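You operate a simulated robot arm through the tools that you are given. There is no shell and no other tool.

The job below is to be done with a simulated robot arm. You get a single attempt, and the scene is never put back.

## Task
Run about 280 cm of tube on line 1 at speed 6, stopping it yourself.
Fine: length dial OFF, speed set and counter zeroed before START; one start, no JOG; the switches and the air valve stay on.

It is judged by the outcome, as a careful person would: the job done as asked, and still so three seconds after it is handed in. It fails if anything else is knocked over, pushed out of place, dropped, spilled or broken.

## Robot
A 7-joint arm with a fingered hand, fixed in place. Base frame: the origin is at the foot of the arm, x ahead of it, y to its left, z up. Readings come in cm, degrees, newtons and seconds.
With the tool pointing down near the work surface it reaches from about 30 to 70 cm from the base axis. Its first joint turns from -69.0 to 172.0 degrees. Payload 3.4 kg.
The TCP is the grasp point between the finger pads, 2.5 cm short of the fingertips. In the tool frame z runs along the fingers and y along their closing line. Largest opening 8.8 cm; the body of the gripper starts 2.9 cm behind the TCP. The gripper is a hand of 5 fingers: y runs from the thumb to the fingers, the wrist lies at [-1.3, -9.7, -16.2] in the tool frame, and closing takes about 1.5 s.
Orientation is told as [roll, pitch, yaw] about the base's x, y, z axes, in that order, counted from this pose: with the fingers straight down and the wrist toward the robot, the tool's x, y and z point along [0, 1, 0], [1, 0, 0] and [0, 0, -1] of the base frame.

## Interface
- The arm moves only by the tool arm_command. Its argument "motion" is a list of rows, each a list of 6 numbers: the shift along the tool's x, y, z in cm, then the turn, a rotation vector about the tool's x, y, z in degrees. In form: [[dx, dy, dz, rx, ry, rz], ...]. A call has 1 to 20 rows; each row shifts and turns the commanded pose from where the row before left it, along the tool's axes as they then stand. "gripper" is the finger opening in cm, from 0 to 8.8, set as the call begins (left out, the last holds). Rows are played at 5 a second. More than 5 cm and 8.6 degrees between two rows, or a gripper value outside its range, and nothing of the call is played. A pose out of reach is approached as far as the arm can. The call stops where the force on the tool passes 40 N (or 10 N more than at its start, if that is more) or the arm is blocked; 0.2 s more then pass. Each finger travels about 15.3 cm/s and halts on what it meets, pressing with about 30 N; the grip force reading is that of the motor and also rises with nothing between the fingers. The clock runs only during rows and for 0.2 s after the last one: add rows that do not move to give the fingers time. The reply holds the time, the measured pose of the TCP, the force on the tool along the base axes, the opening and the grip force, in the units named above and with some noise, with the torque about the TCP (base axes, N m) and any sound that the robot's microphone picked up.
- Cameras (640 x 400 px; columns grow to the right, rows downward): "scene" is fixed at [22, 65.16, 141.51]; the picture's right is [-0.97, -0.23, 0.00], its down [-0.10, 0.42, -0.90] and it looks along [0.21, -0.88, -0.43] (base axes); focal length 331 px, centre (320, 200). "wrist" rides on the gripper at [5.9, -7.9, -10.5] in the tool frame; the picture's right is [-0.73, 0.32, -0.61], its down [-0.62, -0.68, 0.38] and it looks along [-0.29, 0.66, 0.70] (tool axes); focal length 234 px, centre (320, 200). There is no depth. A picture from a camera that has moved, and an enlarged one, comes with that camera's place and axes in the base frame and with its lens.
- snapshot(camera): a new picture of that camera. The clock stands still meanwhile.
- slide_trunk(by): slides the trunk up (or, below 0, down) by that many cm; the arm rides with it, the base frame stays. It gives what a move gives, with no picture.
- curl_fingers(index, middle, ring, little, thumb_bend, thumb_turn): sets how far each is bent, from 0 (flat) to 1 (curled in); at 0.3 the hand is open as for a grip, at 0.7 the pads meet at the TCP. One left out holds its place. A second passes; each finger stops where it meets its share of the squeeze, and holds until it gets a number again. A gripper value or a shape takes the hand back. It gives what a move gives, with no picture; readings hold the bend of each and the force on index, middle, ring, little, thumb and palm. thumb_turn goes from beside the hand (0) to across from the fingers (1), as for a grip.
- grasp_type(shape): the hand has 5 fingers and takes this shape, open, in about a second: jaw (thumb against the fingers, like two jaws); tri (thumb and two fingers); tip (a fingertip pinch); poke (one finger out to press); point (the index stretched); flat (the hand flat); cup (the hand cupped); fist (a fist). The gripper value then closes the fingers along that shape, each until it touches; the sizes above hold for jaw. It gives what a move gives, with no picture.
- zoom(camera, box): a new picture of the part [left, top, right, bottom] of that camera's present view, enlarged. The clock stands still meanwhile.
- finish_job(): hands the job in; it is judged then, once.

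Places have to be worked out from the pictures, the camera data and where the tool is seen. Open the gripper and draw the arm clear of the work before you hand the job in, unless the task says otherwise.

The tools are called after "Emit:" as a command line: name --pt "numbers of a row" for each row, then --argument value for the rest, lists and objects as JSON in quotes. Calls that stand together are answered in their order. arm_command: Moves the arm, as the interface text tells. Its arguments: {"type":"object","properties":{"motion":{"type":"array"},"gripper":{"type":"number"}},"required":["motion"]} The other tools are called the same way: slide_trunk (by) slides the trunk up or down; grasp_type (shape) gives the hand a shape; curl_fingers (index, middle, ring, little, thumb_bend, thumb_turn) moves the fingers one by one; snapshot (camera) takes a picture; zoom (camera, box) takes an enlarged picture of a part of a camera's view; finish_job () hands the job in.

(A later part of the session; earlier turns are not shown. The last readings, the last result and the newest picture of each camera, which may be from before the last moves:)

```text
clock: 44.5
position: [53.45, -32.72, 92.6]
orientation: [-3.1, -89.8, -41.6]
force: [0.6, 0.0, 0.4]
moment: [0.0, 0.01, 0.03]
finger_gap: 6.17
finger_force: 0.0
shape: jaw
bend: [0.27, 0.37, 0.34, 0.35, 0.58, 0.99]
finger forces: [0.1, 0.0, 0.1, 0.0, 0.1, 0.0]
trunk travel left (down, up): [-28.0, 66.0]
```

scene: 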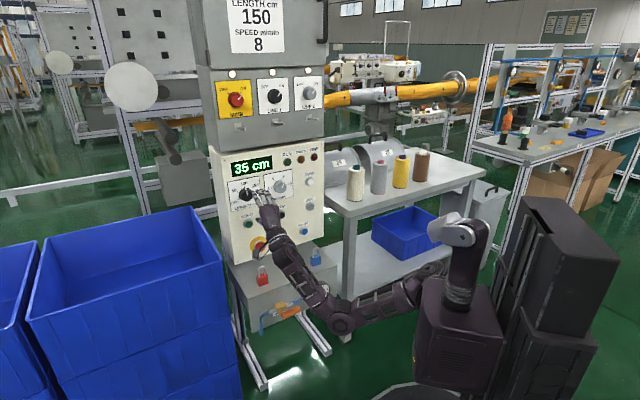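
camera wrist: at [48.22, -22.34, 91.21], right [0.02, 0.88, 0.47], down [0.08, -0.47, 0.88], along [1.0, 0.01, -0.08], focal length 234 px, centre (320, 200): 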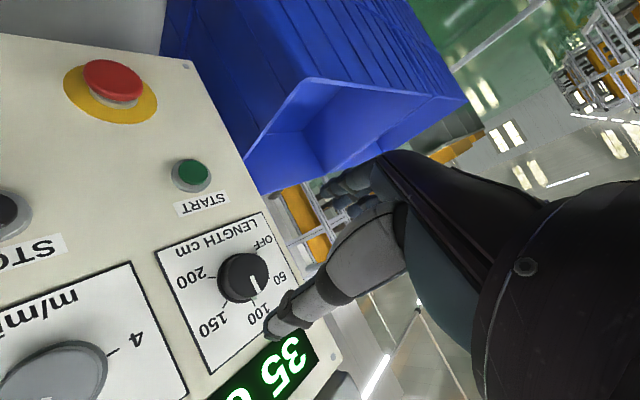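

Now at u≈-14.7, z≈92.6, in front of the SPEED dial. I advance 7.5 cm and check alignment.

Emit:
arm_command --pt "-0.15 0 1.5 0 0 0" --pt "0 0 2 0 0 0" --pt "0 0 2 0 0 0" --pt "0 0 2 0 0 0" --pt "0 0 0 0 0 0" --pt "0 0 0 0 0 0"

Emit:
zoom --camera "scene" --box '[230, 160, 310, 215]'

Emit:
zoom --camera "wrist" --box '[200, 130, 440, 360]'

```text
clock: 45.9
position: [58.57, -38.1, 92.64]
orientation: [3.6, -89.8, -48.3]
force: [0.2, -0.5, 0.5]
moment: [-0.03, 0.01, -0.02]
finger_gap: 6.16
finger_force: 0.1
shape: jaw
bend: [0.27, 0.37, 0.34, 0.35, 0.58, 0.99]
finger forces: [0.0, 0.1, 0.1, 0.0, 0.1, 0.0]
trunk travel left (down, up): [-28.0, 66.0]
```

```text
7.27 times, centred on (270, 188) of scene
camera zoom: at [22.0, 65.16, 141.51], right [-0.97, -0.23, 0.0], down [-0.1, 0.42, -0.9], along [0.21, -0.88, -0.43], focal length 2410 px, centre (684, 291)
```

zoom: 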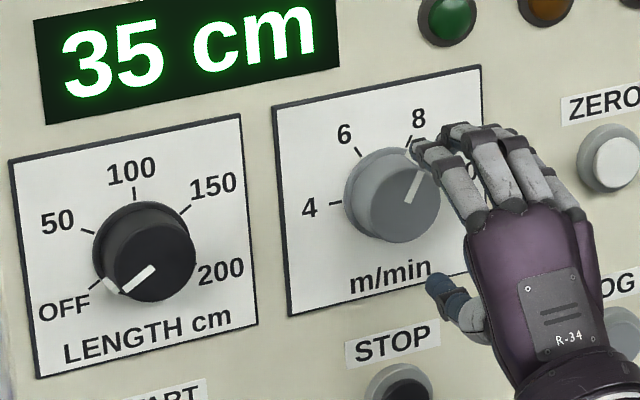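

```text
1.74 times, centred on (320, 245) of wrist
camera zoom: at [55.15, -26.58, 84.71], right [-0.94, -0.09, 0.32], down [-0.17, -0.71, -0.68], along [0.29, -0.7, 0.65], focal length 407 px, centre (320, 122)
```

zoom: 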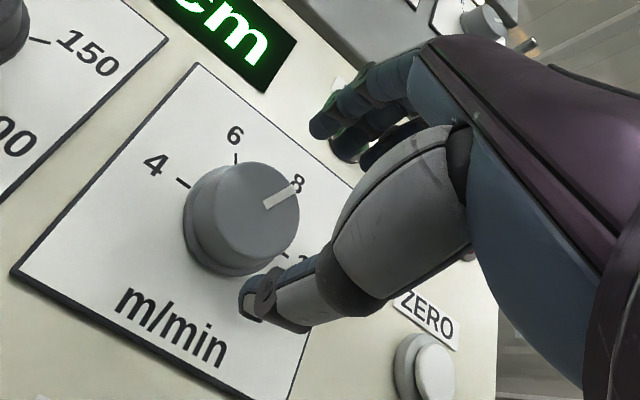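

Alignment matches the LENGTH approach. I advance 3 cm and close on the knob.

Emit:
arm_command --pt "0 -0.1 0.75 0 0 0" --pt "0 0 0.75 0 0 0" --pt "0 0 0.75 0 0 0" --pt "0 0 0.85 0 0 0" --pt "0 0 0 0 0 0"

Emit:
arm_command --pt "0 0 0 0 0 0" --pt "0 0 0 0 0 0" --pt "0 0 0 0 0 0" --pt "0 0 0 0 0 0" --pt "0 0 0 0 0 0" --pt "0 0 0 0 0 0" --gripper 3.2

Emit:
zoom --camera "wrist" --box '[200, 130, 440, 360]'

```text
clock: 47.1
position: [60.81, -40.38, 92.27]
orientation: [1.2, -89.8, -46.2]
force: [0.6, -0.8, -0.2]
moment: [0.04, 0.02, -0.01]
finger_gap: 6.17
finger_force: 0.1
shape: jaw
bend: [0.27, 0.37, 0.34, 0.35, 0.58, 0.99]
finger forces: [0.0, 0.0, 0.0, 0.0, 0.0, 0.0]
trunk travel left (down, up): [-28.0, 66.0]
```

```text
clock: 48.5
position: [60.78, -40.28, 92.5]
orientation: [5.5, -89.9, -50.3]
force: [-3.4, 0.5, -4.7]
moment: [0.06, 0.03, -0.05]
finger_gap: 3.29
finger_force: 30.1
shape: jaw
bend: [0.74, 0.52, 0.54, 0.51, 0.73, 1.0]
finger forces: [14.5, 7.5, 0.0, 0.0, 27.1, 0.0]
trunk travel left (down, up): [-28.0, 66.0]
```

```text
1.74 times, centred on (320, 245) of wrist
camera zoom: at [57.4, -28.79, 84.54], right [-0.94, -0.09, 0.33], down [-0.17, -0.71, -0.68], along [0.29, -0.7, 0.65], focal length 407 px, centre (320, 122)
```

zoom: 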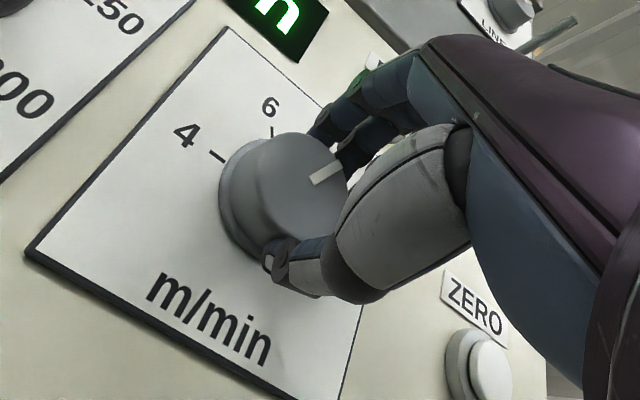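

Firm grip on the SPEED knob. I turn it 60° counter-clockwise (8 → 6).

Emit:
arm_command --pt "0 0 0 0 0 -6" --pt "0 0 0 0 0 -6" --pt "0 0 0 0 0 -6" --pt "0 0 0 0 0 -6" --pt "0 0 0 0 0 -6" --pt "0 0 0 0 0 -6" --pt "0 0 0 0 0 -6" --pt "0 0 0 0 0 -6" --pt "0 0 0 0 0 -6" --pt "0 0 0 0 0 -6" --pt "0 0 0 0 0 0" --pt "0 0 0 0 0 0"

Emit:
zoom --camera "wrist" --box '[200, 130, 440, 360]'

Emit:
zoom --camera "scene" --box '[230, 160, 310, 215]'

```text
clock: 51.1
position: [60.68, -40.25, 92.51]
orientation: [-89.9, -30.1, 45.1]
force: [5.7, -4.9, 12.6]
moment: [-0.12, -0.29, 0.15]
finger_gap: 3.3
finger_force: 29.7
shape: jaw
bend: [0.74, 0.5, 0.54, 0.51, 0.73, 1.0]
finger forces: [18.3, 12.7, 0.0, 0.1, 23.0, 0.1]
trunk travel left (down, up): [-28.0, 66.0]
```

```text
1.74 times, centred on (320, 245) of wrist
camera zoom: at [50.51, -35.64, 83.55], right [-0.49, 0.37, 0.79], down [-0.36, -0.91, 0.2], along [0.79, -0.19, 0.58], focal length 407 px, centre (320, 122)
```

zoom: 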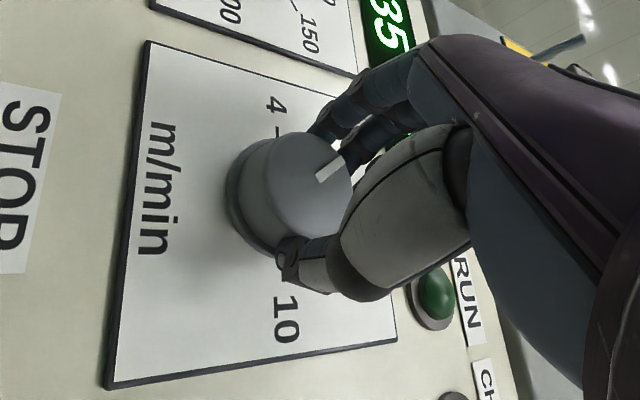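

```text
7.27 times, centred on (270, 188) of scene
camera zoom: at [22.0, 65.16, 141.51], right [-0.97, -0.23, 0.0], down [-0.1, 0.42, -0.9], along [0.21, -0.88, -0.43], focal length 2410 px, centre (684, 291)
```

zoom: 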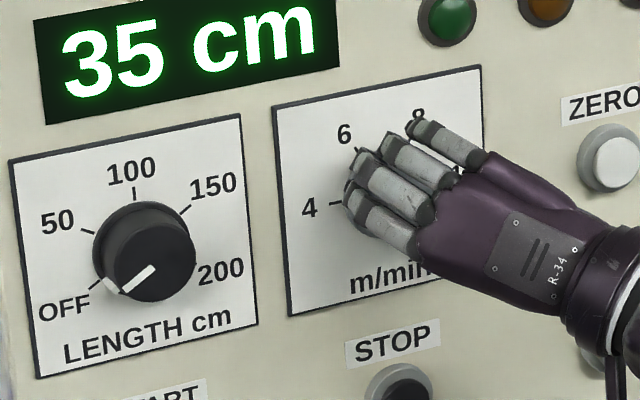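

The pointer stayed with the hand. I release and back off to verify where it points.

Emit:
arm_command --pt "0 0 0 0 0 0" --pt "0 0 0 0 0 0" --pt "0 0 0 0 0 0" --pt "0 0 0 0 0 0" --pt "0 0 0 0 0 0" --pt "0 0 -1.5 0 0 0" --pt "0 0 -1.5 0 0 0" --pt "0 0 -2 0 0 0" --pt "0 0 -2 0 0 0" --pt "0 0 -2 0 0 0" --pt "0 0 -2 0 0 0" --pt "0 0 0 0 0 0" --gripper 6.2

Emit:
zoom --camera "scene" --box '[230, 160, 310, 215]'

Emit:
zoom --camera "wrist" --box '[140, 130, 380, 360]'

```text
clock: 53.7
position: [52.94, -32.44, 92.47]
orientation: [-89.8, -30.0, 45.0]
force: [0.5, 0.2, -0.2]
moment: [0.05, 0.0, -0.01]
finger_gap: 6.19
finger_force: 0.1
shape: jaw
bend: [0.27, 0.37, 0.34, 0.35, 0.58, 0.99]
finger forces: [0.0, 0.0, 0.0, 0.0, 0.1, 0.1]
trunk travel left (down, up): [-28.0, 66.0]
```

```text
7.27 times, centred on (270, 188) of scene
camera zoom: at [22.0, 65.16, 141.51], right [-0.97, -0.23, 0.0], down [-0.1, 0.42, -0.9], along [0.21, -0.88, -0.43], focal length 2410 px, centre (684, 291)
```

zoom: 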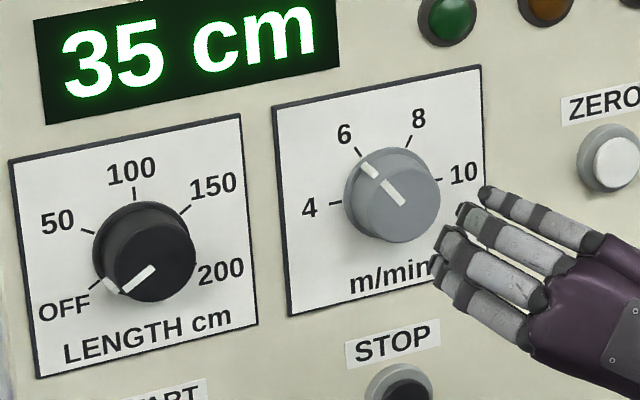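

```text
1.74 times, centred on (260, 245) of wrist
camera zoom: at [42.61, -27.89, 83.45], right [-0.49, 0.37, 0.79], down [-0.36, -0.91, 0.2], along [0.79, -0.19, 0.58], focal length 407 px, centre (424, 122)
```

zoom: 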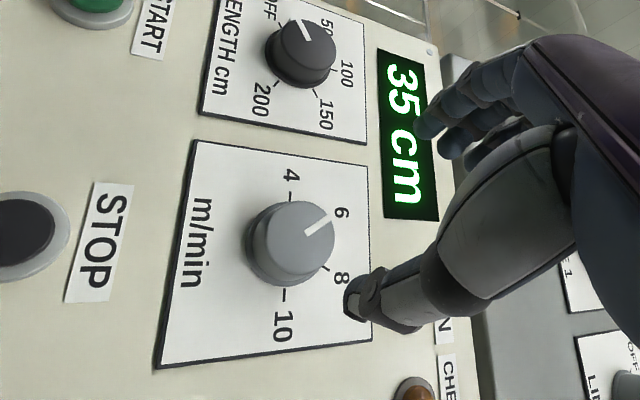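

SPEED points exactly at 6 and LENGTH at OFF. I back off a bit more, roll upright, then form the poke shape.

Emit:
arm_command --pt "0 0 -1.5 0 0 7.5" --pt "0 0 -1.5 0 0 7.5" --pt "0 0 0 0 0 7.5" --pt "0 0 0 0 0 7.5" --pt "0 0 0 0 0 7.5" --pt "0 0 0 0 0 7.5" --pt "0 0 0 0 0 7.5" --pt "0 0 0 0 0 7.5" --pt "0 0 0 0 0 0"

Emit:
grasp_type --shape "poke"

Emit:
snapshot --camera "wrist"

Emit:
zoom --camera "scene" --box '[230, 150, 340, 230]'

```text
clock: 55.7
position: [50.92, -30.43, 92.46]
orientation: [25.6, -89.8, -70.3]
force: [0.2, 0.2, -0.8]
moment: [-0.04, 0.0, 0.04]
finger_gap: 6.19
finger_force: 0.1
shape: jaw
bend: [0.27, 0.37, 0.34, 0.35, 0.58, 0.99]
finger forces: [0.0, 0.1, 0.0, 0.0, 0.1, 0.1]
trunk travel left (down, up): [-28.0, 66.0]
```

```text
clock: 56.6
position: [50.88, -30.34, 92.5]
orientation: [2.7, -89.8, -47.4]
force: [-0.6, 0.3, -0.3]
moment: [0.02, -0.02, 0.01]
finger_gap: 0.03
finger_force: 0.0
shape: poke
bend: [0.7, 0.7, 0.99, 0.99, 1.0, 1.0]
finger forces: [0.0, 0.1, 0.1, 0.1, 0.1, 0.1]
trunk travel left (down, up): [-28.0, 66.0]
```

```text
taken
camera wrist: at [47.55, -18.82, 84.6], right [-0.94, -0.09, 0.32], down [-0.17, -0.71, -0.68], along [0.29, -0.7, 0.65], focal length 234 px, centre (320, 200)
```

wrist: 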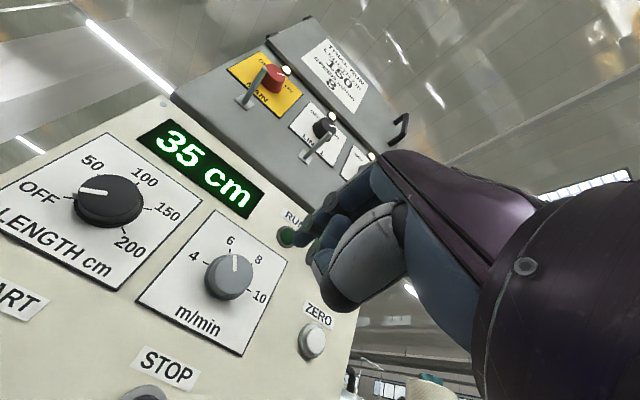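

```text
5.00 times, centred on (285, 190) of scene
camera zoom: at [22.0, 65.16, 141.51], right [-0.97, -0.23, 0.0], down [-0.1, 0.42, -0.9], along [0.21, -0.88, -0.43], focal length 1657 px, centre (495, 250)
```

zoom: 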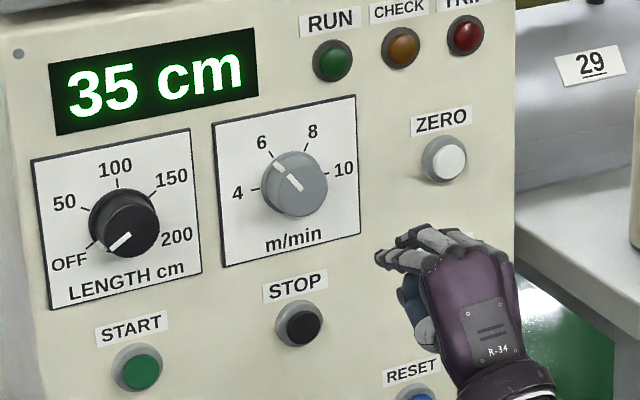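

In poke shape I need the index tip's exact place, so I zoom on the hand.

Emit:
zoom --camera "scene" --box '[300, 185, 350, 225]'

Emit:
zoom --camera "wrist" --box '[240, 140, 440, 320]'

```text
10.00 times, centred on (325, 205) of scene
camera zoom: at [22.0, 65.16, 141.51], right [-0.97, -0.23, 0.0], down [-0.1, 0.42, -0.9], along [0.21, -0.88, -0.43], focal length 3314 px, centre (270, 150)
```

zoom: 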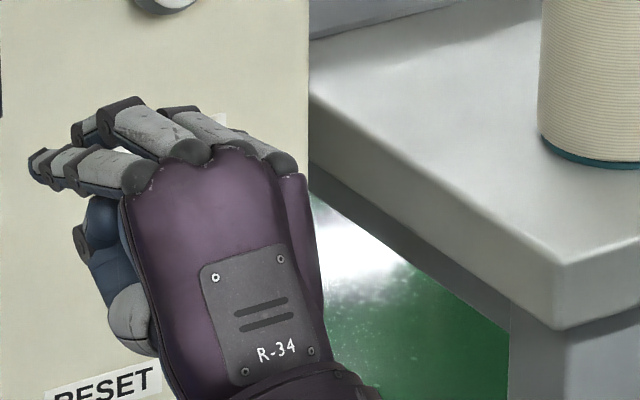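

```text
2.22 times, centred on (340, 230) of wrist
camera zoom: at [47.55, -18.82, 84.6], right [-0.94, -0.09, 0.32], down [-0.17, -0.71, -0.68], along [0.29, -0.7, 0.65], focal length 520 px, centre (276, 133)
```

zoom: 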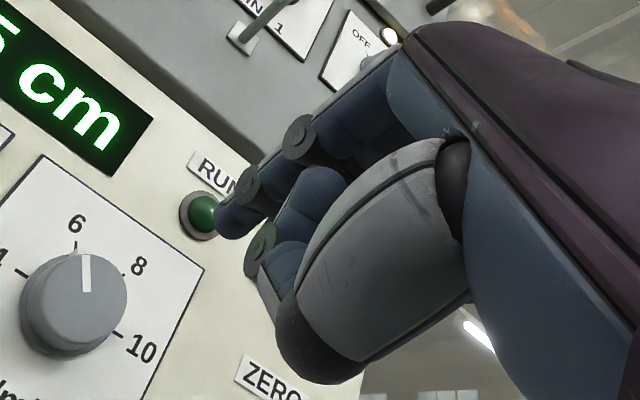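

The index tip sits about 2.8 cm beyond the TCP and 0.4 cm to the left. ZERO is at u≈-1.7, z≈91.6, so I move right and partway forward for a closer look.

Emit:
arm_command --pt "-2.2 -0.1 0 0 0 0" --pt "-2.2 -0.1 0 0 0 0" --pt "-2.2 -0.1 0 0 0 0" --pt "-2.2 -0.1 0 0 0 0" --pt "-2.2 -0.2 0 0 0 0" --pt "-2.2 -0.2 0 0 0 0" --pt "0 0 2 0 0 0" --pt "0 0 2 0 0 0" --pt "0 0 2 0 0 0" --pt "0 0 2 0 0 0" --pt "0 0 1 0 0 0" --pt "0 0 0 0 0 0"

Emit:
zoom --camera "scene" --box '[275, 155, 345, 210]'

Emit:
zoom --camera "wrist" --box '[180, 160, 420, 360]'

```text
clock: 59.2
position: [47.97, -45.96, 91.71]
orientation: [5.3, -89.7, -50.1]
force: [-0.5, 0.1, 0.2]
moment: [0.03, -0.01, -0.02]
finger_gap: 0.01
finger_force: 0.0
shape: poke
bend: [0.7, 0.7, 0.99, 0.99, 1.0, 1.0]
finger forces: [0.0, 0.0, 0.0, 0.0, 0.0, 0.0]
trunk travel left (down, up): [-28.0, 66.0]
```

```text
7.27 times, centred on (310, 182) of scene
camera zoom: at [22.0, 65.16, 141.51], right [-0.97, -0.23, 0.0], down [-0.1, 0.42, -0.9], along [0.21, -0.88, -0.43], focal length 2410 px, centre (393, 327)
```

zoom: 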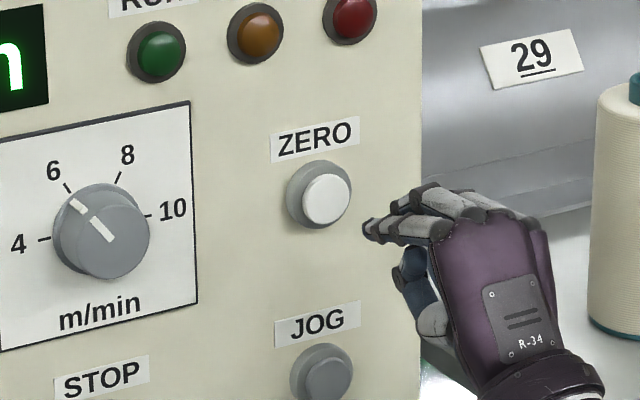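

```text
2.00 times, centred on (300, 260) of wrist
camera zoom: at [44.54, -34.43, 83.9], right [-0.94, -0.09, 0.32], down [-0.17, -0.71, -0.68], along [0.29, -0.7, 0.66], focal length 468 px, centre (360, 80)
```

zoom: 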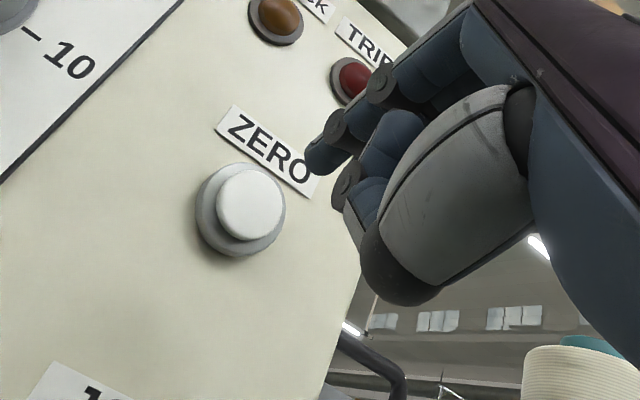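

The middle finger seems to reach as far forward as the index, so I curl it (with ring and little) fully to leave only the index out.

Emit:
curl_fingers --middle 1.0 --ring 1.0 --little 1.0

Emit:
zoom --camera "scene" --box '[300, 170, 350, 210]'

Emit:
zoom --camera "wrist" --box '[240, 140, 440, 320]'

```text
clock: 60.2
position: [47.93, -45.92, 91.81]
orientation: [4.0, -89.8, -48.8]
force: [-0.1, -0.5, -0.6]
moment: [0.0, 0.0, 0.01]
finger_gap: 2.24
finger_force: 0.1
shape: fingers
bend: [0.7, 1.0, 1.0, 1.0, 1.0, 1.0]
finger forces: [0.1, 0.0, 0.0, 0.1, 0.0, 0.1]
trunk travel left (down, up): [-28.0, 66.0]
```

```text
10.00 times, centred on (325, 190) of scene
camera zoom: at [22.0, 65.16, 141.51], right [-0.97, -0.23, 0.0], down [-0.1, 0.42, -0.9], along [0.21, -0.88, -0.43], focal length 3314 px, centre (270, 300)
```

zoom: 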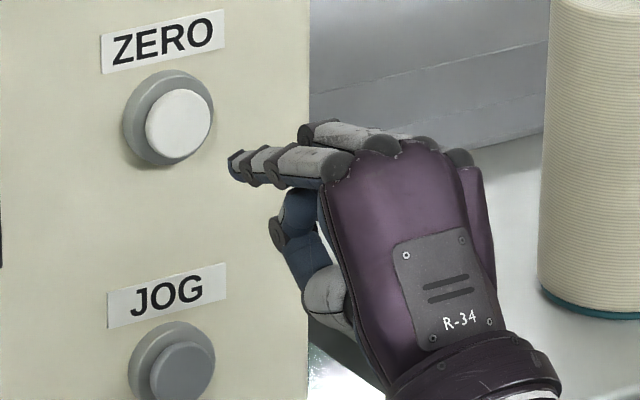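

```text
2.22 times, centred on (340, 230) of wrist
camera zoom: at [44.53, -34.41, 83.9], right [-0.94, -0.09, 0.32], down [-0.17, -0.71, -0.68], along [0.29, -0.7, 0.65], focal length 520 px, centre (276, 133)
```

zoom: 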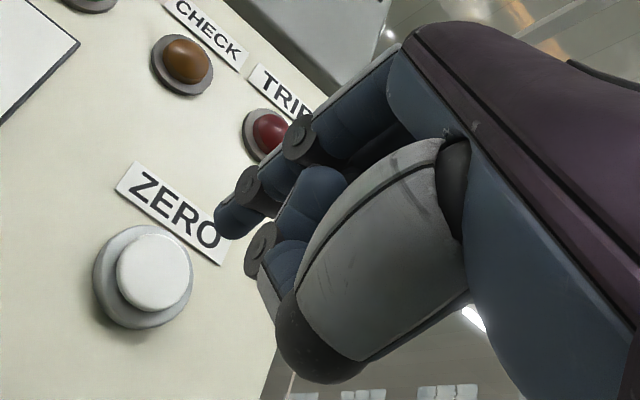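

Only the index leads now. I shift 0.3 cm right and advance 3.8 cm to just short of the ZERO cap.

Emit:
arm_command --pt "-0.3 0 0.8 0 0 0" --pt "0 0 1 0 0 0" --pt "0 0 1 0 0 0" --pt "0 0 1 0 0 0" --pt "0 0 0 0 0 0" --pt "0 0 0 0 0 0"

Emit:
zoom --camera "scene" --box '[290, 160, 340, 200]'

Emit:
zoom --camera "wrist" --box '[240, 140, 440, 320]'

```text
clock: 61.6
position: [50.47, -48.88, 91.65]
orientation: [5.3, -89.8, -50.1]
force: [0.0, -0.5, -0.8]
moment: [0.0, 0.0, 0.0]
finger_gap: 2.27
finger_force: 0.1
shape: fingers
bend: [0.7, 1.0, 1.0, 1.0, 1.0, 1.0]
finger forces: [0.1, 0.1, 0.0, 0.0, 0.0, 0.1]
trunk travel left (down, up): [-28.0, 66.0]
```

```text
10.00 times, centred on (315, 180) of scene
camera zoom: at [22.0, 65.16, 141.51], right [-0.97, -0.23, 0.0], down [-0.1, 0.42, -0.9], along [0.21, -0.88, -0.43], focal length 3314 px, centre (370, 400)
```

zoom: 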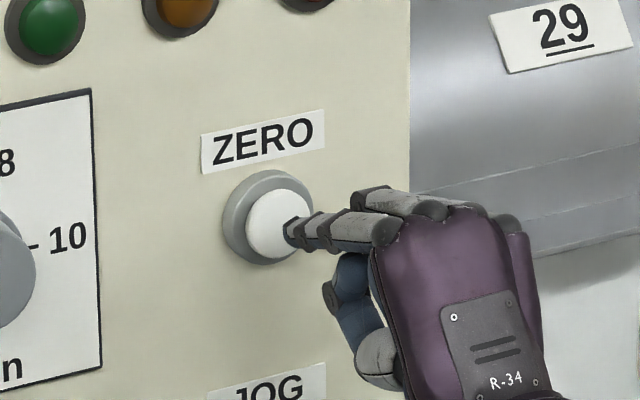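

```text
2.22 times, centred on (340, 230) of wrist
camera zoom: at [47.08, -37.36, 83.82], right [-0.94, -0.09, 0.32], down [-0.17, -0.71, -0.68], along [0.29, -0.7, 0.65], focal length 520 px, centre (276, 133)
```

zoom: 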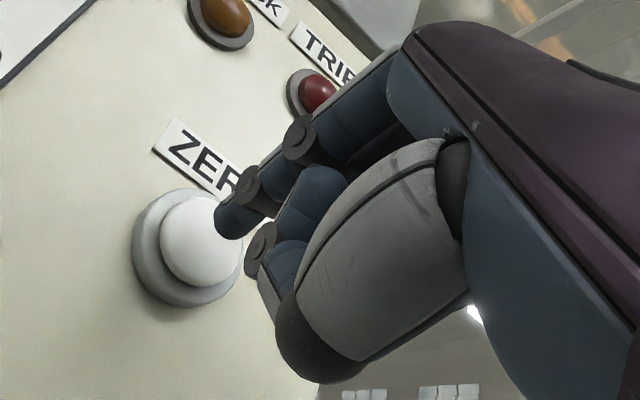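

The index tip is about 0.5 cm short of the cap and on-centre. I press in small steps.

Emit:
arm_command --pt "0 0 0.4 0 0 0" --pt "0 0 0.3 0 0 0" --pt "0 0 0.3 0 0 0" --pt "0 0 0 0 0 0"

Emit:
zoom --camera "scene" --box '[220, 140, 340, 210]'

```text
clock: 62.6
position: [51.1, -49.52, 91.68]
orientation: [2.9, -90.0, -47.7]
force: [-0.8, 2.3, 0.9]
moment: [0.04, -0.02, 0.01]
finger_gap: 2.26
finger_force: 1.0
shape: fingers
bend: [0.7, 1.0, 1.0, 1.0, 1.0, 1.0]
finger forces: [1.9, 0.0, 0.0, 0.0, 0.0, 0.1]
trunk travel left (down, up): [-28.0, 66.0]
```

```text
5.33 times, centred on (280, 175) of scene
camera zoom: at [22.0, 65.16, 141.51], right [-0.97, -0.23, 0.0], down [-0.1, 0.42, -0.9], along [0.21, -0.88, -0.43], focal length 1768 px, centre (533, 333)
```

zoom: 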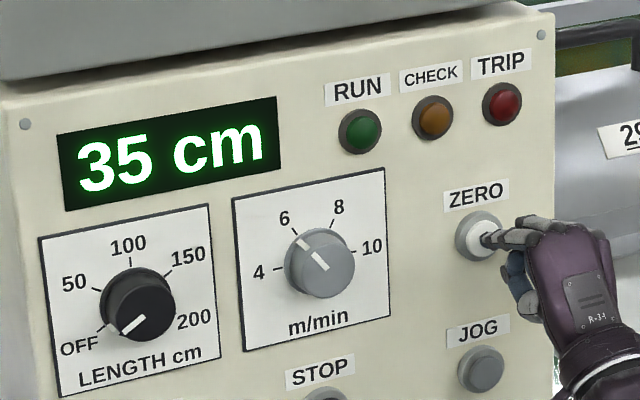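

Light contact (≈2 N), counter still 35. I press a little deeper.

Emit:
arm_command --pt "0 0 0.2 0 0 0" --pt "0 0 0.2 0 0 0" --pt "0 0 0 0 0 0"

Emit:
zoom --camera "scene" --box '[220, 140, 340, 210]'

```text
clock: 63.4
position: [51.4, -49.7, 91.7]
orientation: [13.0, -90.0, -57.8]
force: [-4.1, 6.4, 0.0]
moment: [0.0, 0.0, 0.06]
finger_gap: 2.22
finger_force: 3.3
shape: fingers
bend: [0.7, 1.0, 1.0, 1.0, 1.0, 1.0]
finger forces: [6.6, 0.0, 0.0, 0.0, 0.0, 0.0]
trunk travel left (down, up): [-28.0, 66.0]
heard: click
```

```text
5.33 times, centred on (280, 175) of scene
camera zoom: at [22.0, 65.16, 141.51], right [-0.97, -0.23, 0.0], down [-0.1, 0.42, -0.9], along [0.21, -0.88, -0.43], focal length 1768 px, centre (533, 333)
```

zoom: 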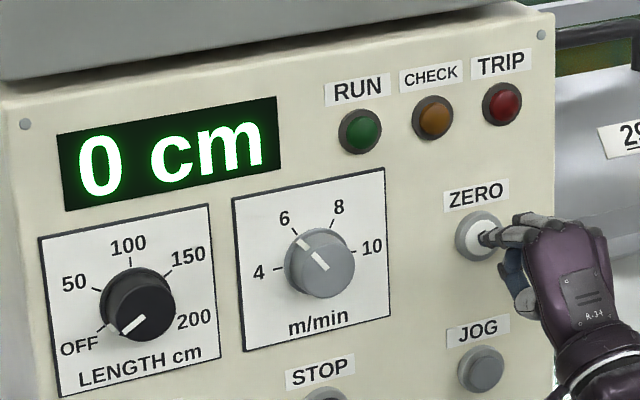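

Click heard and the counter reads 0 cm. I back off 8 cm, then move left and down to hover before STOP (u≈-14.6, z≈81) to calibrate it first.

Emit:
arm_command --pt "0 0 -1.5 0 0 0" --pt "0 0 -2 0 0 0" --pt "0 0 -2 0 0 0" --pt "0 0 -2.5 0 0 0" --pt "2.65 -1 0 0 0 0" --pt "2.65 -1.5 0 0 0 0" --pt "2.65 -2 0 0 0 0" --pt "2.65 -2 0 0 0 0" --pt "2.65 -2 0 0 0 0" --pt "0 -2.35 0 0 0 0" --pt "0 0 0 0 0 0" --pt "0 0 0 0 0 0"

Emit:
zoom --camera "scene" --box '[220, 140, 340, 250]'

Emit:
snapshot --camera "wrist"

```text
clock: 66.0
position: [55.17, -34.91, 80.72]
orientation: [3.4, -89.8, -48.1]
force: [-0.3, -0.5, 0.2]
moment: [0.02, 0.03, 0.02]
finger_gap: 2.27
finger_force: 0.1
shape: fingers
bend: [0.7, 1.0, 1.0, 1.0, 1.0, 1.0]
finger forces: [0.1, 0.0, 0.0, 0.0, 0.1, 0.1]
trunk travel left (down, up): [-28.0, 66.0]
```

```text
3.64 times, centred on (280, 195) of scene
camera zoom: at [22.0, 65.16, 141.51], right [-0.97, -0.23, 0.0], down [-0.1, 0.42, -0.9], along [0.21, -0.88, -0.43], focal length 1205 px, centre (466, 218)
```

zoom: 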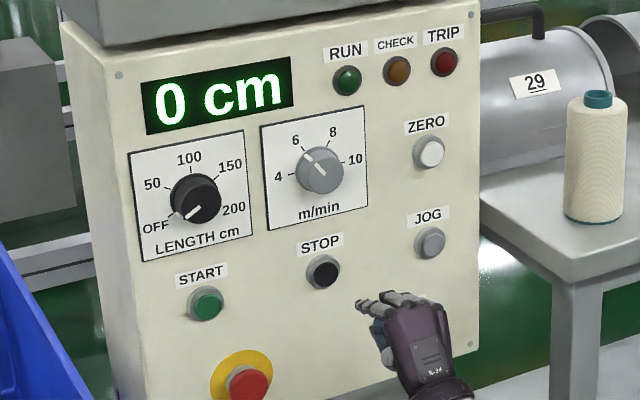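

```text
taken
camera wrist: at [51.76, -23.32, 72.9], right [-0.94, -0.09, 0.32], down [-0.17, -0.71, -0.68], along [0.29, -0.7, 0.65], focal length 234 px, centre (320, 200)
```

wrist: 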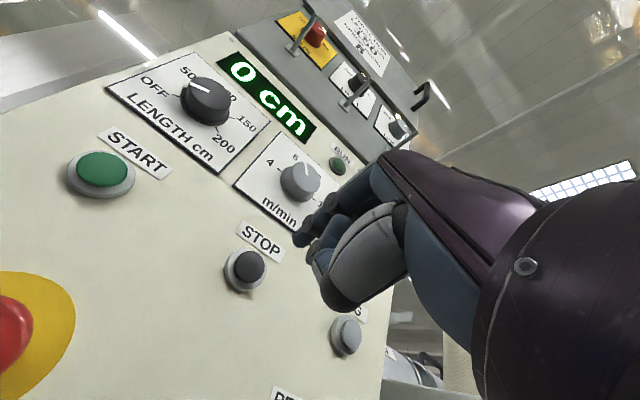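

Reached the STOP column without trouble. I advance 6 cm to hover about 1.3 cm from the STOP cap and check centring.

Emit:
arm_command --pt "0.15 0.1 1.5 0 0 0" --pt "0 0 1.5 0 0 0" --pt "0 0 1.5 0 0 0" --pt "0 0 1.5 0 0 0" --pt "0 0 0 0 0 0" --pt "0 0 0 0 0 0"

Emit:
zoom --camera "scene" --box '[260, 190, 310, 230]'

Emit:
zoom --camera "wrist" --box '[200, 140, 400, 320]'

```text
clock: 67.4
position: [59.54, -38.97, 80.84]
orientation: [4.7, -89.7, -49.5]
force: [-1.3, 0.0, 0.1]
moment: [0.01, 0.02, -0.01]
finger_gap: 2.26
finger_force: 0.1
shape: fingers
bend: [0.7, 1.0, 1.0, 1.0, 1.0, 1.0]
finger forces: [0.0, 0.0, 0.0, 0.1, 0.0, 0.1]
trunk travel left (down, up): [-28.0, 66.0]
```

```text
10.00 times, centred on (285, 210) of scene
camera zoom: at [22.0, 65.16, 141.51], right [-0.97, -0.23, 0.0], down [-0.1, 0.42, -0.9], along [0.21, -0.88, -0.43], focal length 3314 px, centre (670, 100)
```

zoom: 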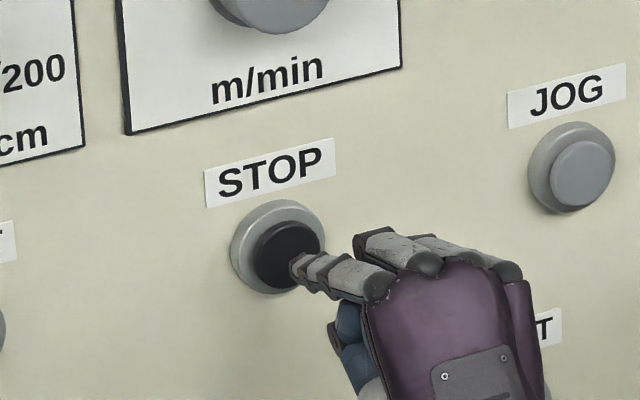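

```text
2.22 times, centred on (300, 230) of wrist
camera zoom: at [56.16, -27.44, 73.09], right [-0.94, -0.09, 0.32], down [-0.17, -0.71, -0.68], along [0.29, -0.7, 0.66], focal length 520 px, centre (364, 133)
```

zoom: 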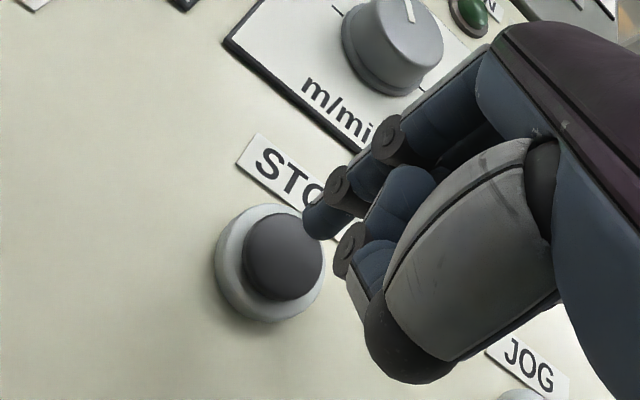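

STOP hover is well centred: press pose TCP ≈ u -14.5, z 80.75. Now I back 3 cm and go left to hover in front of START.

Emit:
arm_command --pt "0 -0.1 -1.5 0 0 0" --pt "0 0 -1.5 0 0 0" --pt "2.63 0 0 0 0 0" --pt "2.63 0 0 0 0 0" --pt "2.63 0 0 0 0 0" --pt "2.63 0 0 0 0 0" --pt "2.63 0 0 0 0 0" --pt "0 0 1 0 0 0" --pt "0 0 1 0 0 0" --pt "0 0 0.8 0 0 0" --pt "0 0 0 0 0 0" --pt "0 0 0 0 0 0"

Emit:
zoom --camera "scene" --box '[225, 200, 285, 255]'

Emit:
zoom --camera "wrist" --box '[200, 140, 400, 320]'

```text
clock: 70.0
position: [68.6, -29.48, 80.85]
orientation: [8.2, -89.8, -53.0]
force: [-0.2, -0.2, 0.3]
moment: [0.04, 0.01, 0.01]
finger_gap: 2.27
finger_force: 0.0
shape: fingers
bend: [0.7, 1.0, 1.0, 1.0, 1.0, 1.0]
finger forces: [0.0, 0.0, 0.0, 0.0, 0.1, 0.1]
trunk travel left (down, up): [-28.0, 66.0]
```

```text
7.27 times, centred on (255, 228) of scene
camera zoom: at [22.0, 65.16, 141.51], right [-0.97, -0.23, 0.0], down [-0.1, 0.42, -0.9], along [0.21, -0.88, -0.43], focal length 2410 px, centre (793, 0)
```

zoom: 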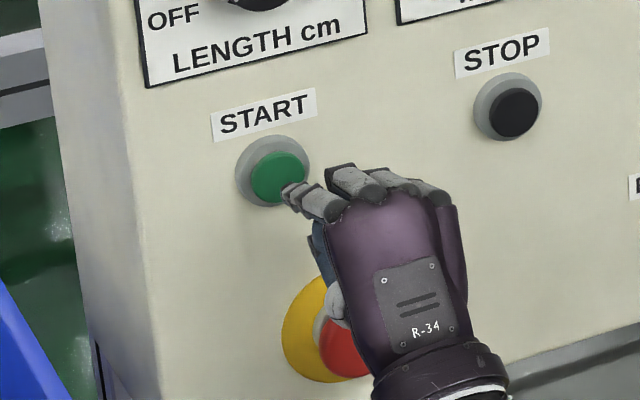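

```text
2.22 times, centred on (300, 230) of wrist
camera zoom: at [65.23, -18.04, 72.91], right [-0.94, -0.09, 0.32], down [-0.17, -0.71, -0.68], along [0.29, -0.7, 0.65], focal length 520 px, centre (364, 133)
```

zoom: 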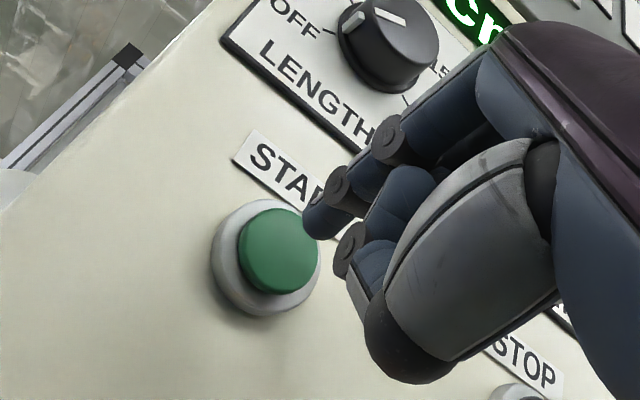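

START is centred, cap about 1.5 cm ahead. All preconditions are met (LENGTH OFF, SPEED 6, counter 0), so I press START with one steady push.

Emit:
arm_command --pt "0 0 0.7 0 0 0" --pt "0 0 0.6 0 0 0" --pt "0 0 0.4 0 0 0" --pt "0 0 0.3 0 0 0" --pt "0 0 0.2 0 0 0"

```text
clock: 71.2
position: [70.16, -31.05, 80.97]
orientation: [20.7, -89.9, -65.5]
force: [-3.5, 3.7, 0.6]
moment: [-0.05, -0.01, 0.01]
finger_gap: 2.2
finger_force: 3.4
shape: fingers
bend: [0.7, 1.0, 1.0, 1.0, 1.0, 1.0]
finger forces: [5.6, 0.0, 0.0, 0.0, 0.1, 0.0]
trunk travel left (down, up): [-28.0, 66.0]
heard: click
```

Click heard. I check the display and lamps (the clock stands still meanwhile).

Emit:
zoom --camera "scene" --box '[200, 60, 340, 255]'

```text
2.05 times, centred on (270, 158) of scene
camera zoom: at [22.0, 65.16, 141.51], right [-0.97, -0.23, 0.0], down [-0.1, 0.42, -0.9], along [0.21, -0.88, -0.43], focal length 680 px, centre (423, 287)
```

zoom: 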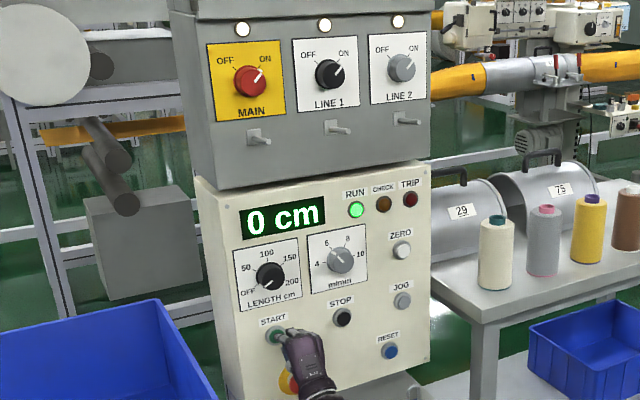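

RUN lamp lit, counter 0. I back off and move to the STOP hover position.

Emit:
arm_command --pt "0 0 -1.5 0 0 0" --pt "0 0 -1.5 0 0 0" --pt "-2.63 0 0 0 0 0" --pt "-2.63 0 0 0 0 0" --pt "-2.63 0 0 0 0 0" --pt "-2.63 0 0 0 0 0" --pt "-2.6 -0.1 0 0 0 0" --pt "0 0 0.7 0 0 0" --pt "0 0 0.5 0 0 0" --pt "0 0 0 0 0 0"

Emit:
zoom --camera "scene" --box '[220, 140, 340, 240]'

Emit:
zoom --camera "scene" --box '[260, 190, 310, 230]'

Emit:
zoom --camera "wrist" --box '[200, 140, 400, 320]'

```text
clock: 73.4
position: [59.56, -39.12, 80.66]
orientation: [2.9, -89.8, -47.7]
force: [0.0, -0.3, 0.0]
moment: [0.03, 0.01, 0.02]
finger_gap: 2.25
finger_force: 0.1
shape: fingers
bend: [0.7, 1.0, 1.0, 1.0, 1.0, 1.0]
finger forces: [0.0, 0.1, 0.1, 0.0, 0.0, 0.0]
trunk travel left (down, up): [-28.0, 66.0]
```

```text
4.00 times, centred on (280, 190) of scene
camera zoom: at [22.0, 65.16, 141.51], right [-0.97, -0.23, 0.0], down [-0.1, 0.42, -0.9], along [0.21, -0.88, -0.43], focal length 1326 px, centre (480, 240)
```

zoom: 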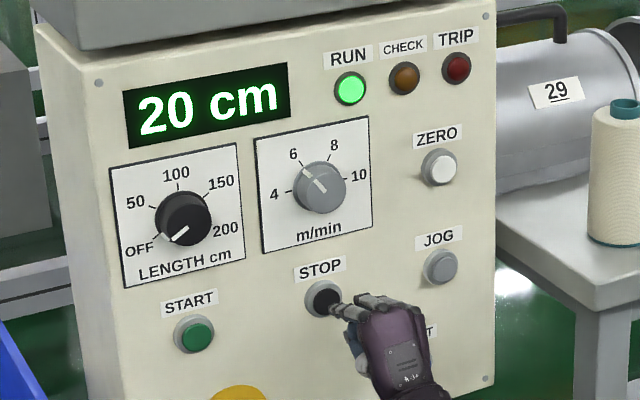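

```text
10.00 times, centred on (285, 210) of scene
camera zoom: at [22.0, 65.16, 141.51], right [-0.97, -0.23, 0.0], down [-0.1, 0.42, -0.9], along [0.21, -0.88, -0.43], focal length 3314 px, centre (670, 100)
```

zoom: 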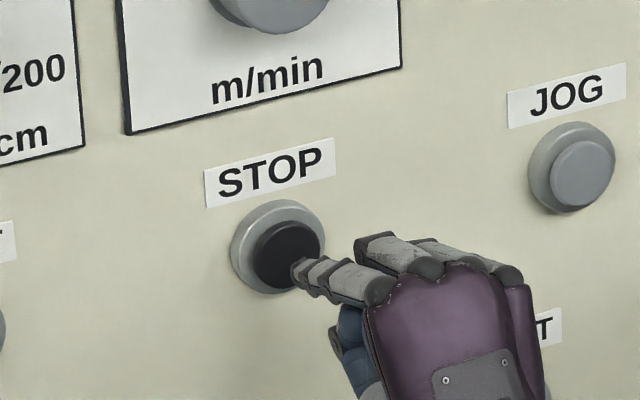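

```text
2.22 times, centred on (300, 230) of wrist
camera zoom: at [56.17, -27.58, 72.83], right [-0.94, -0.09, 0.32], down [-0.17, -0.71, -0.68], along [0.29, -0.7, 0.66], focal length 520 px, centre (364, 133)
```

zoom: 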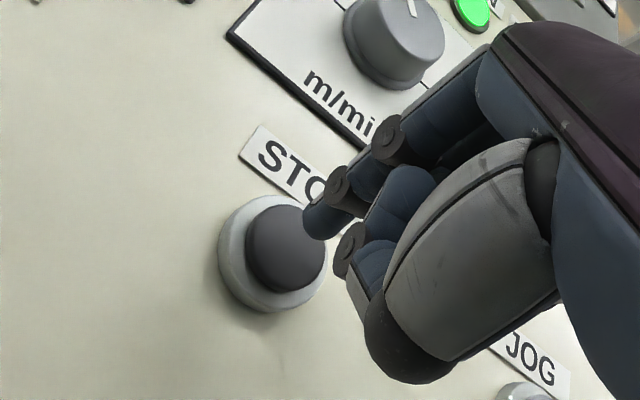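

Counter shows 20 cm and runs; the finger hovers about 1 cm from STOP. I wait with still rows and track the count rate.

Emit:
arm_command --pt "0 0 0 0 0 0" --pt "0 0 0 0 0 0" --pt "0 0 0 0 0 0" --pt "0 0 0 0 0 0" --pt "0 0 0 0 0 0" --pt "0 0 0 0 0 0" --pt "0 0 0 0 0 0" --pt "0 0 0 0 0 0" --pt "0 0 0 0 0 0" --pt "0 0 0 0 0 0" --pt "0 0 0 0 0 0" --pt "0 0 0 0 0 0" --pt "0 0 0 0 0 0" --pt "0 0 0 0 0 0" --pt "0 0 0 0 0 0" --pt "0 0 0 0 0 0" --pt "0 0 0 0 0 0" --pt "0 0 0 0 0 0" --pt "0 0 0 0 0 0" --pt "0 0 0 0 0 0"

Emit:
zoom --camera "scene" --box '[200, 60, 340, 255]'

```text
clock: 77.6
position: [59.63, -39.16, 80.76]
orientation: [2.2, -89.8, -47.1]
force: [-0.3, 0.2, 0.1]
moment: [0.0, -0.01, 0.01]
finger_gap: 2.25
finger_force: 0.1
shape: fingers
bend: [0.7, 1.0, 1.0, 1.0, 1.0, 1.0]
finger forces: [0.0, 0.0, 0.0, 0.1, 0.0, 0.1]
trunk travel left (down, up): [-28.0, 66.0]
```

```text
2.05 times, centred on (270, 158) of scene
camera zoom: at [22.0, 65.16, 141.51], right [-0.97, -0.23, 0.0], down [-0.1, 0.42, -0.9], along [0.21, -0.88, -0.43], focal length 680 px, centre (423, 287)
```

zoom: 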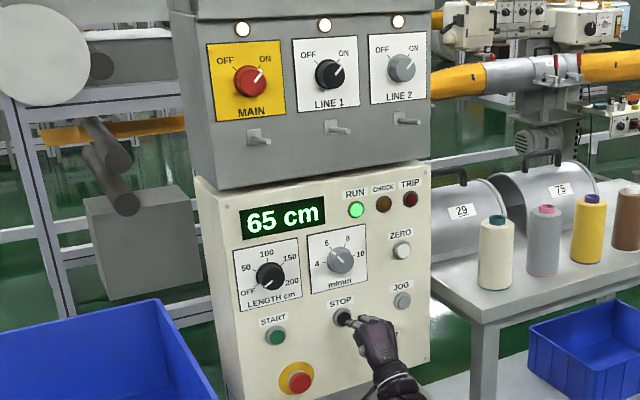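

65 cm at 77.6 s, about 10 cm/s as expected (display in 5 cm steps). I keep waiting, watching the lamps.

Emit:
arm_command --pt "0 0 0 0 0 0" --pt "0 0 0 0 0 0" --pt "0 0 0 0 0 0" --pt "0 0 0 0 0 0" --pt "0 0 0 0 0 0" --pt "0 0 0 0 0 0" --pt "0 0 0 0 0 0" --pt "0 0 0 0 0 0" --pt "0 0 0 0 0 0" --pt "0 0 0 0 0 0" --pt "0 0 0 0 0 0" --pt "0 0 0 0 0 0" --pt "0 0 0 0 0 0" --pt "0 0 0 0 0 0" --pt "0 0 0 0 0 0" --pt "0 0 0 0 0 0" --pt "0 0 0 0 0 0" --pt "0 0 0 0 0 0" --pt "0 0 0 0 0 0" --pt "0 0 0 0 0 0"

Emit:
zoom --camera "scene" --box '[200, 60, 340, 255]'

```text
clock: 81.8
position: [59.53, -39.16, 80.79]
orientation: [2.0, -89.9, -46.8]
force: [-0.6, -0.1, 0.1]
moment: [-0.03, -0.01, -0.01]
finger_gap: 2.25
finger_force: 0.0
shape: fingers
bend: [0.7, 1.0, 1.0, 1.0, 1.0, 1.0]
finger forces: [0.0, 0.0, 0.0, 0.0, 0.0, 0.0]
trunk travel left (down, up): [-28.0, 66.0]
```

```text
2.05 times, centred on (270, 158) of scene
camera zoom: at [22.0, 65.16, 141.51], right [-0.97, -0.23, 0.0], down [-0.1, 0.42, -0.9], along [0.21, -0.88, -0.43], focal length 680 px, centre (423, 287)
```

zoom: 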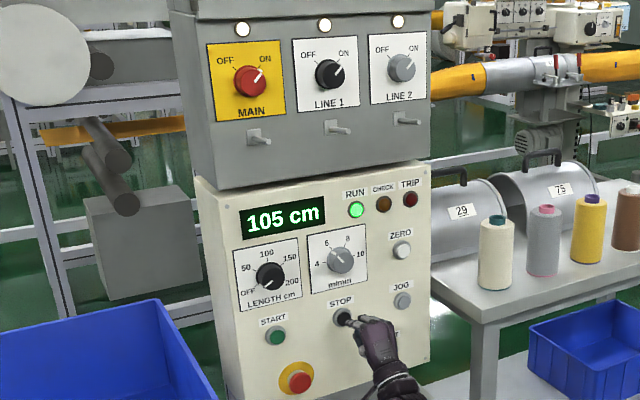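

105 cm at 81.8 s, still steady. I keep waiting.

Emit:
arm_command --pt "0 0 0 0 0 0" --pt "0 0 0 0 0 0" --pt "0 0 0 0 0 0" --pt "0 0 0 0 0 0" --pt "0 0 0 0 0 0" --pt "0 0 0 0 0 0" --pt "0 0 0 0 0 0" --pt "0 0 0 0 0 0" --pt "0 0 0 0 0 0" --pt "0 0 0 0 0 0" --pt "0 0 0 0 0 0" --pt "0 0 0 0 0 0" --pt "0 0 0 0 0 0" --pt "0 0 0 0 0 0" --pt "0 0 0 0 0 0" --pt "0 0 0 0 0 0" --pt "0 0 0 0 0 0" --pt "0 0 0 0 0 0" --pt "0 0 0 0 0 0" --pt "0 0 0 0 0 0"

Emit:
zoom --camera "scene" --box '[200, 60, 340, 255]'

```text
clock: 86.0
position: [59.55, -39.06, 80.74]
orientation: [2.1, -89.8, -46.9]
force: [0.2, 0.1, 0.2]
moment: [0.0, 0.03, 0.0]
finger_gap: 2.25
finger_force: 0.1
shape: fingers
bend: [0.7, 1.0, 1.0, 1.0, 1.0, 1.0]
finger forces: [0.0, 0.1, 0.1, 0.0, 0.0, 0.0]
trunk travel left (down, up): [-28.0, 66.0]
```

```text
2.05 times, centred on (270, 158) of scene
camera zoom: at [22.0, 65.16, 141.51], right [-0.97, -0.23, 0.0], down [-0.1, 0.42, -0.9], along [0.21, -0.88, -0.43], focal length 680 px, centre (423, 287)
```

zoom: 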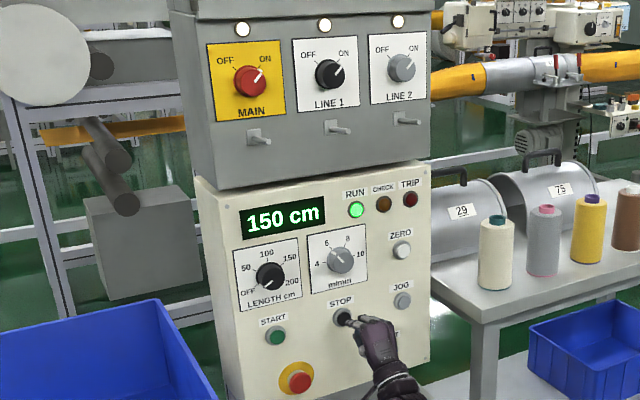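

150 cm at 86.0 s. I wait another 4 seconds.

Emit:
arm_command --pt "0 0 0 0 0 0" --pt "0 0 0 0 0 0" --pt "0 0 0 0 0 0" --pt "0 0 0 0 0 0" --pt "0 0 0 0 0 0" --pt "0 0 0 0 0 0" --pt "0 0 0 0 0 0" --pt "0 0 0 0 0 0" --pt "0 0 0 0 0 0" --pt "0 0 0 0 0 0" --pt "0 0 0 0 0 0" --pt "0 0 0 0 0 0" --pt "0 0 0 0 0 0" --pt "0 0 0 0 0 0" --pt "0 0 0 0 0 0" --pt "0 0 0 0 0 0" --pt "0 0 0 0 0 0" --pt "0 0 0 0 0 0" --pt "0 0 0 0 0 0" --pt "0 0 0 0 0 0"

Emit:
zoom --camera "scene" --box '[200, 60, 340, 255]'

```text
clock: 90.2
position: [59.53, -39.14, 80.73]
orientation: [2.3, -89.8, -47.1]
force: [0.0, 0.0, -0.3]
moment: [0.01, -0.01, -0.01]
finger_gap: 2.24
finger_force: 0.0
shape: fingers
bend: [0.7, 1.0, 1.0, 1.0, 1.0, 1.0]
finger forces: [0.0, 0.1, 0.0, 0.0, 0.0, 0.0]
trunk travel left (down, up): [-28.0, 66.0]
```

```text
2.05 times, centred on (270, 158) of scene
camera zoom: at [22.0, 65.16, 141.51], right [-0.97, -0.23, 0.0], down [-0.1, 0.42, -0.9], along [0.21, -0.88, -0.43], focal length 680 px, centre (423, 287)
```

zoom: 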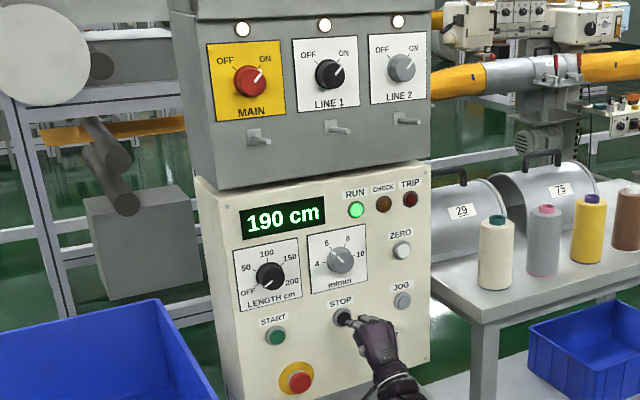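

190 cm at 90.2 s; fitting the readings, 280 cm falls at about 99.0 s. I wait another 4 seconds.

Emit:
arm_command --pt "0 0 0 0 0 0" --pt "0 0 0 0 0 0" --pt "0 0 0 0 0 0" --pt "0 0 0 0 0 0" --pt "0 0 0 0 0 0" --pt "0 0 0 0 0 0" --pt "0 0 0 0 0 0" --pt "0 0 0 0 0 0" --pt "0 0 0 0 0 0" --pt "0 0 0 0 0 0" --pt "0 0 0 0 0 0" --pt "0 0 0 0 0 0" --pt "0 0 0 0 0 0" --pt "0 0 0 0 0 0" --pt "0 0 0 0 0 0" --pt "0 0 0 0 0 0" --pt "0 0 0 0 0 0" --pt "0 0 0 0 0 0" --pt "0 0 0 0 0 0" --pt "0 0 0 0 0 0"

Emit:
zoom --camera "scene" --box '[200, 60, 340, 255]'

```text
clock: 94.4
position: [59.55, -39.11, 80.62]
orientation: [2.8, -89.8, -47.7]
force: [-0.2, 0.4, 0.3]
moment: [-0.02, 0.01, -0.03]
finger_gap: 2.24
finger_force: 0.1
shape: fingers
bend: [0.7, 1.0, 1.0, 1.0, 1.0, 1.0]
finger forces: [0.1, 0.0, 0.1, 0.0, 0.0, 0.0]
trunk travel left (down, up): [-28.0, 66.0]
```

```text
2.05 times, centred on (270, 158) of scene
camera zoom: at [22.0, 65.16, 141.51], right [-0.97, -0.23, 0.0], down [-0.1, 0.42, -0.9], along [0.21, -0.88, -0.43], focal length 680 px, centre (423, 287)
```

zoom: 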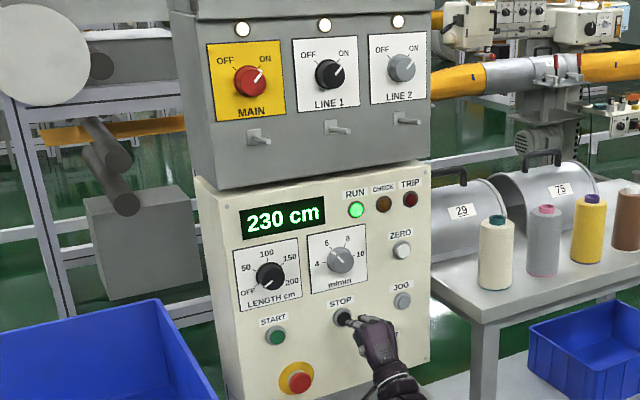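

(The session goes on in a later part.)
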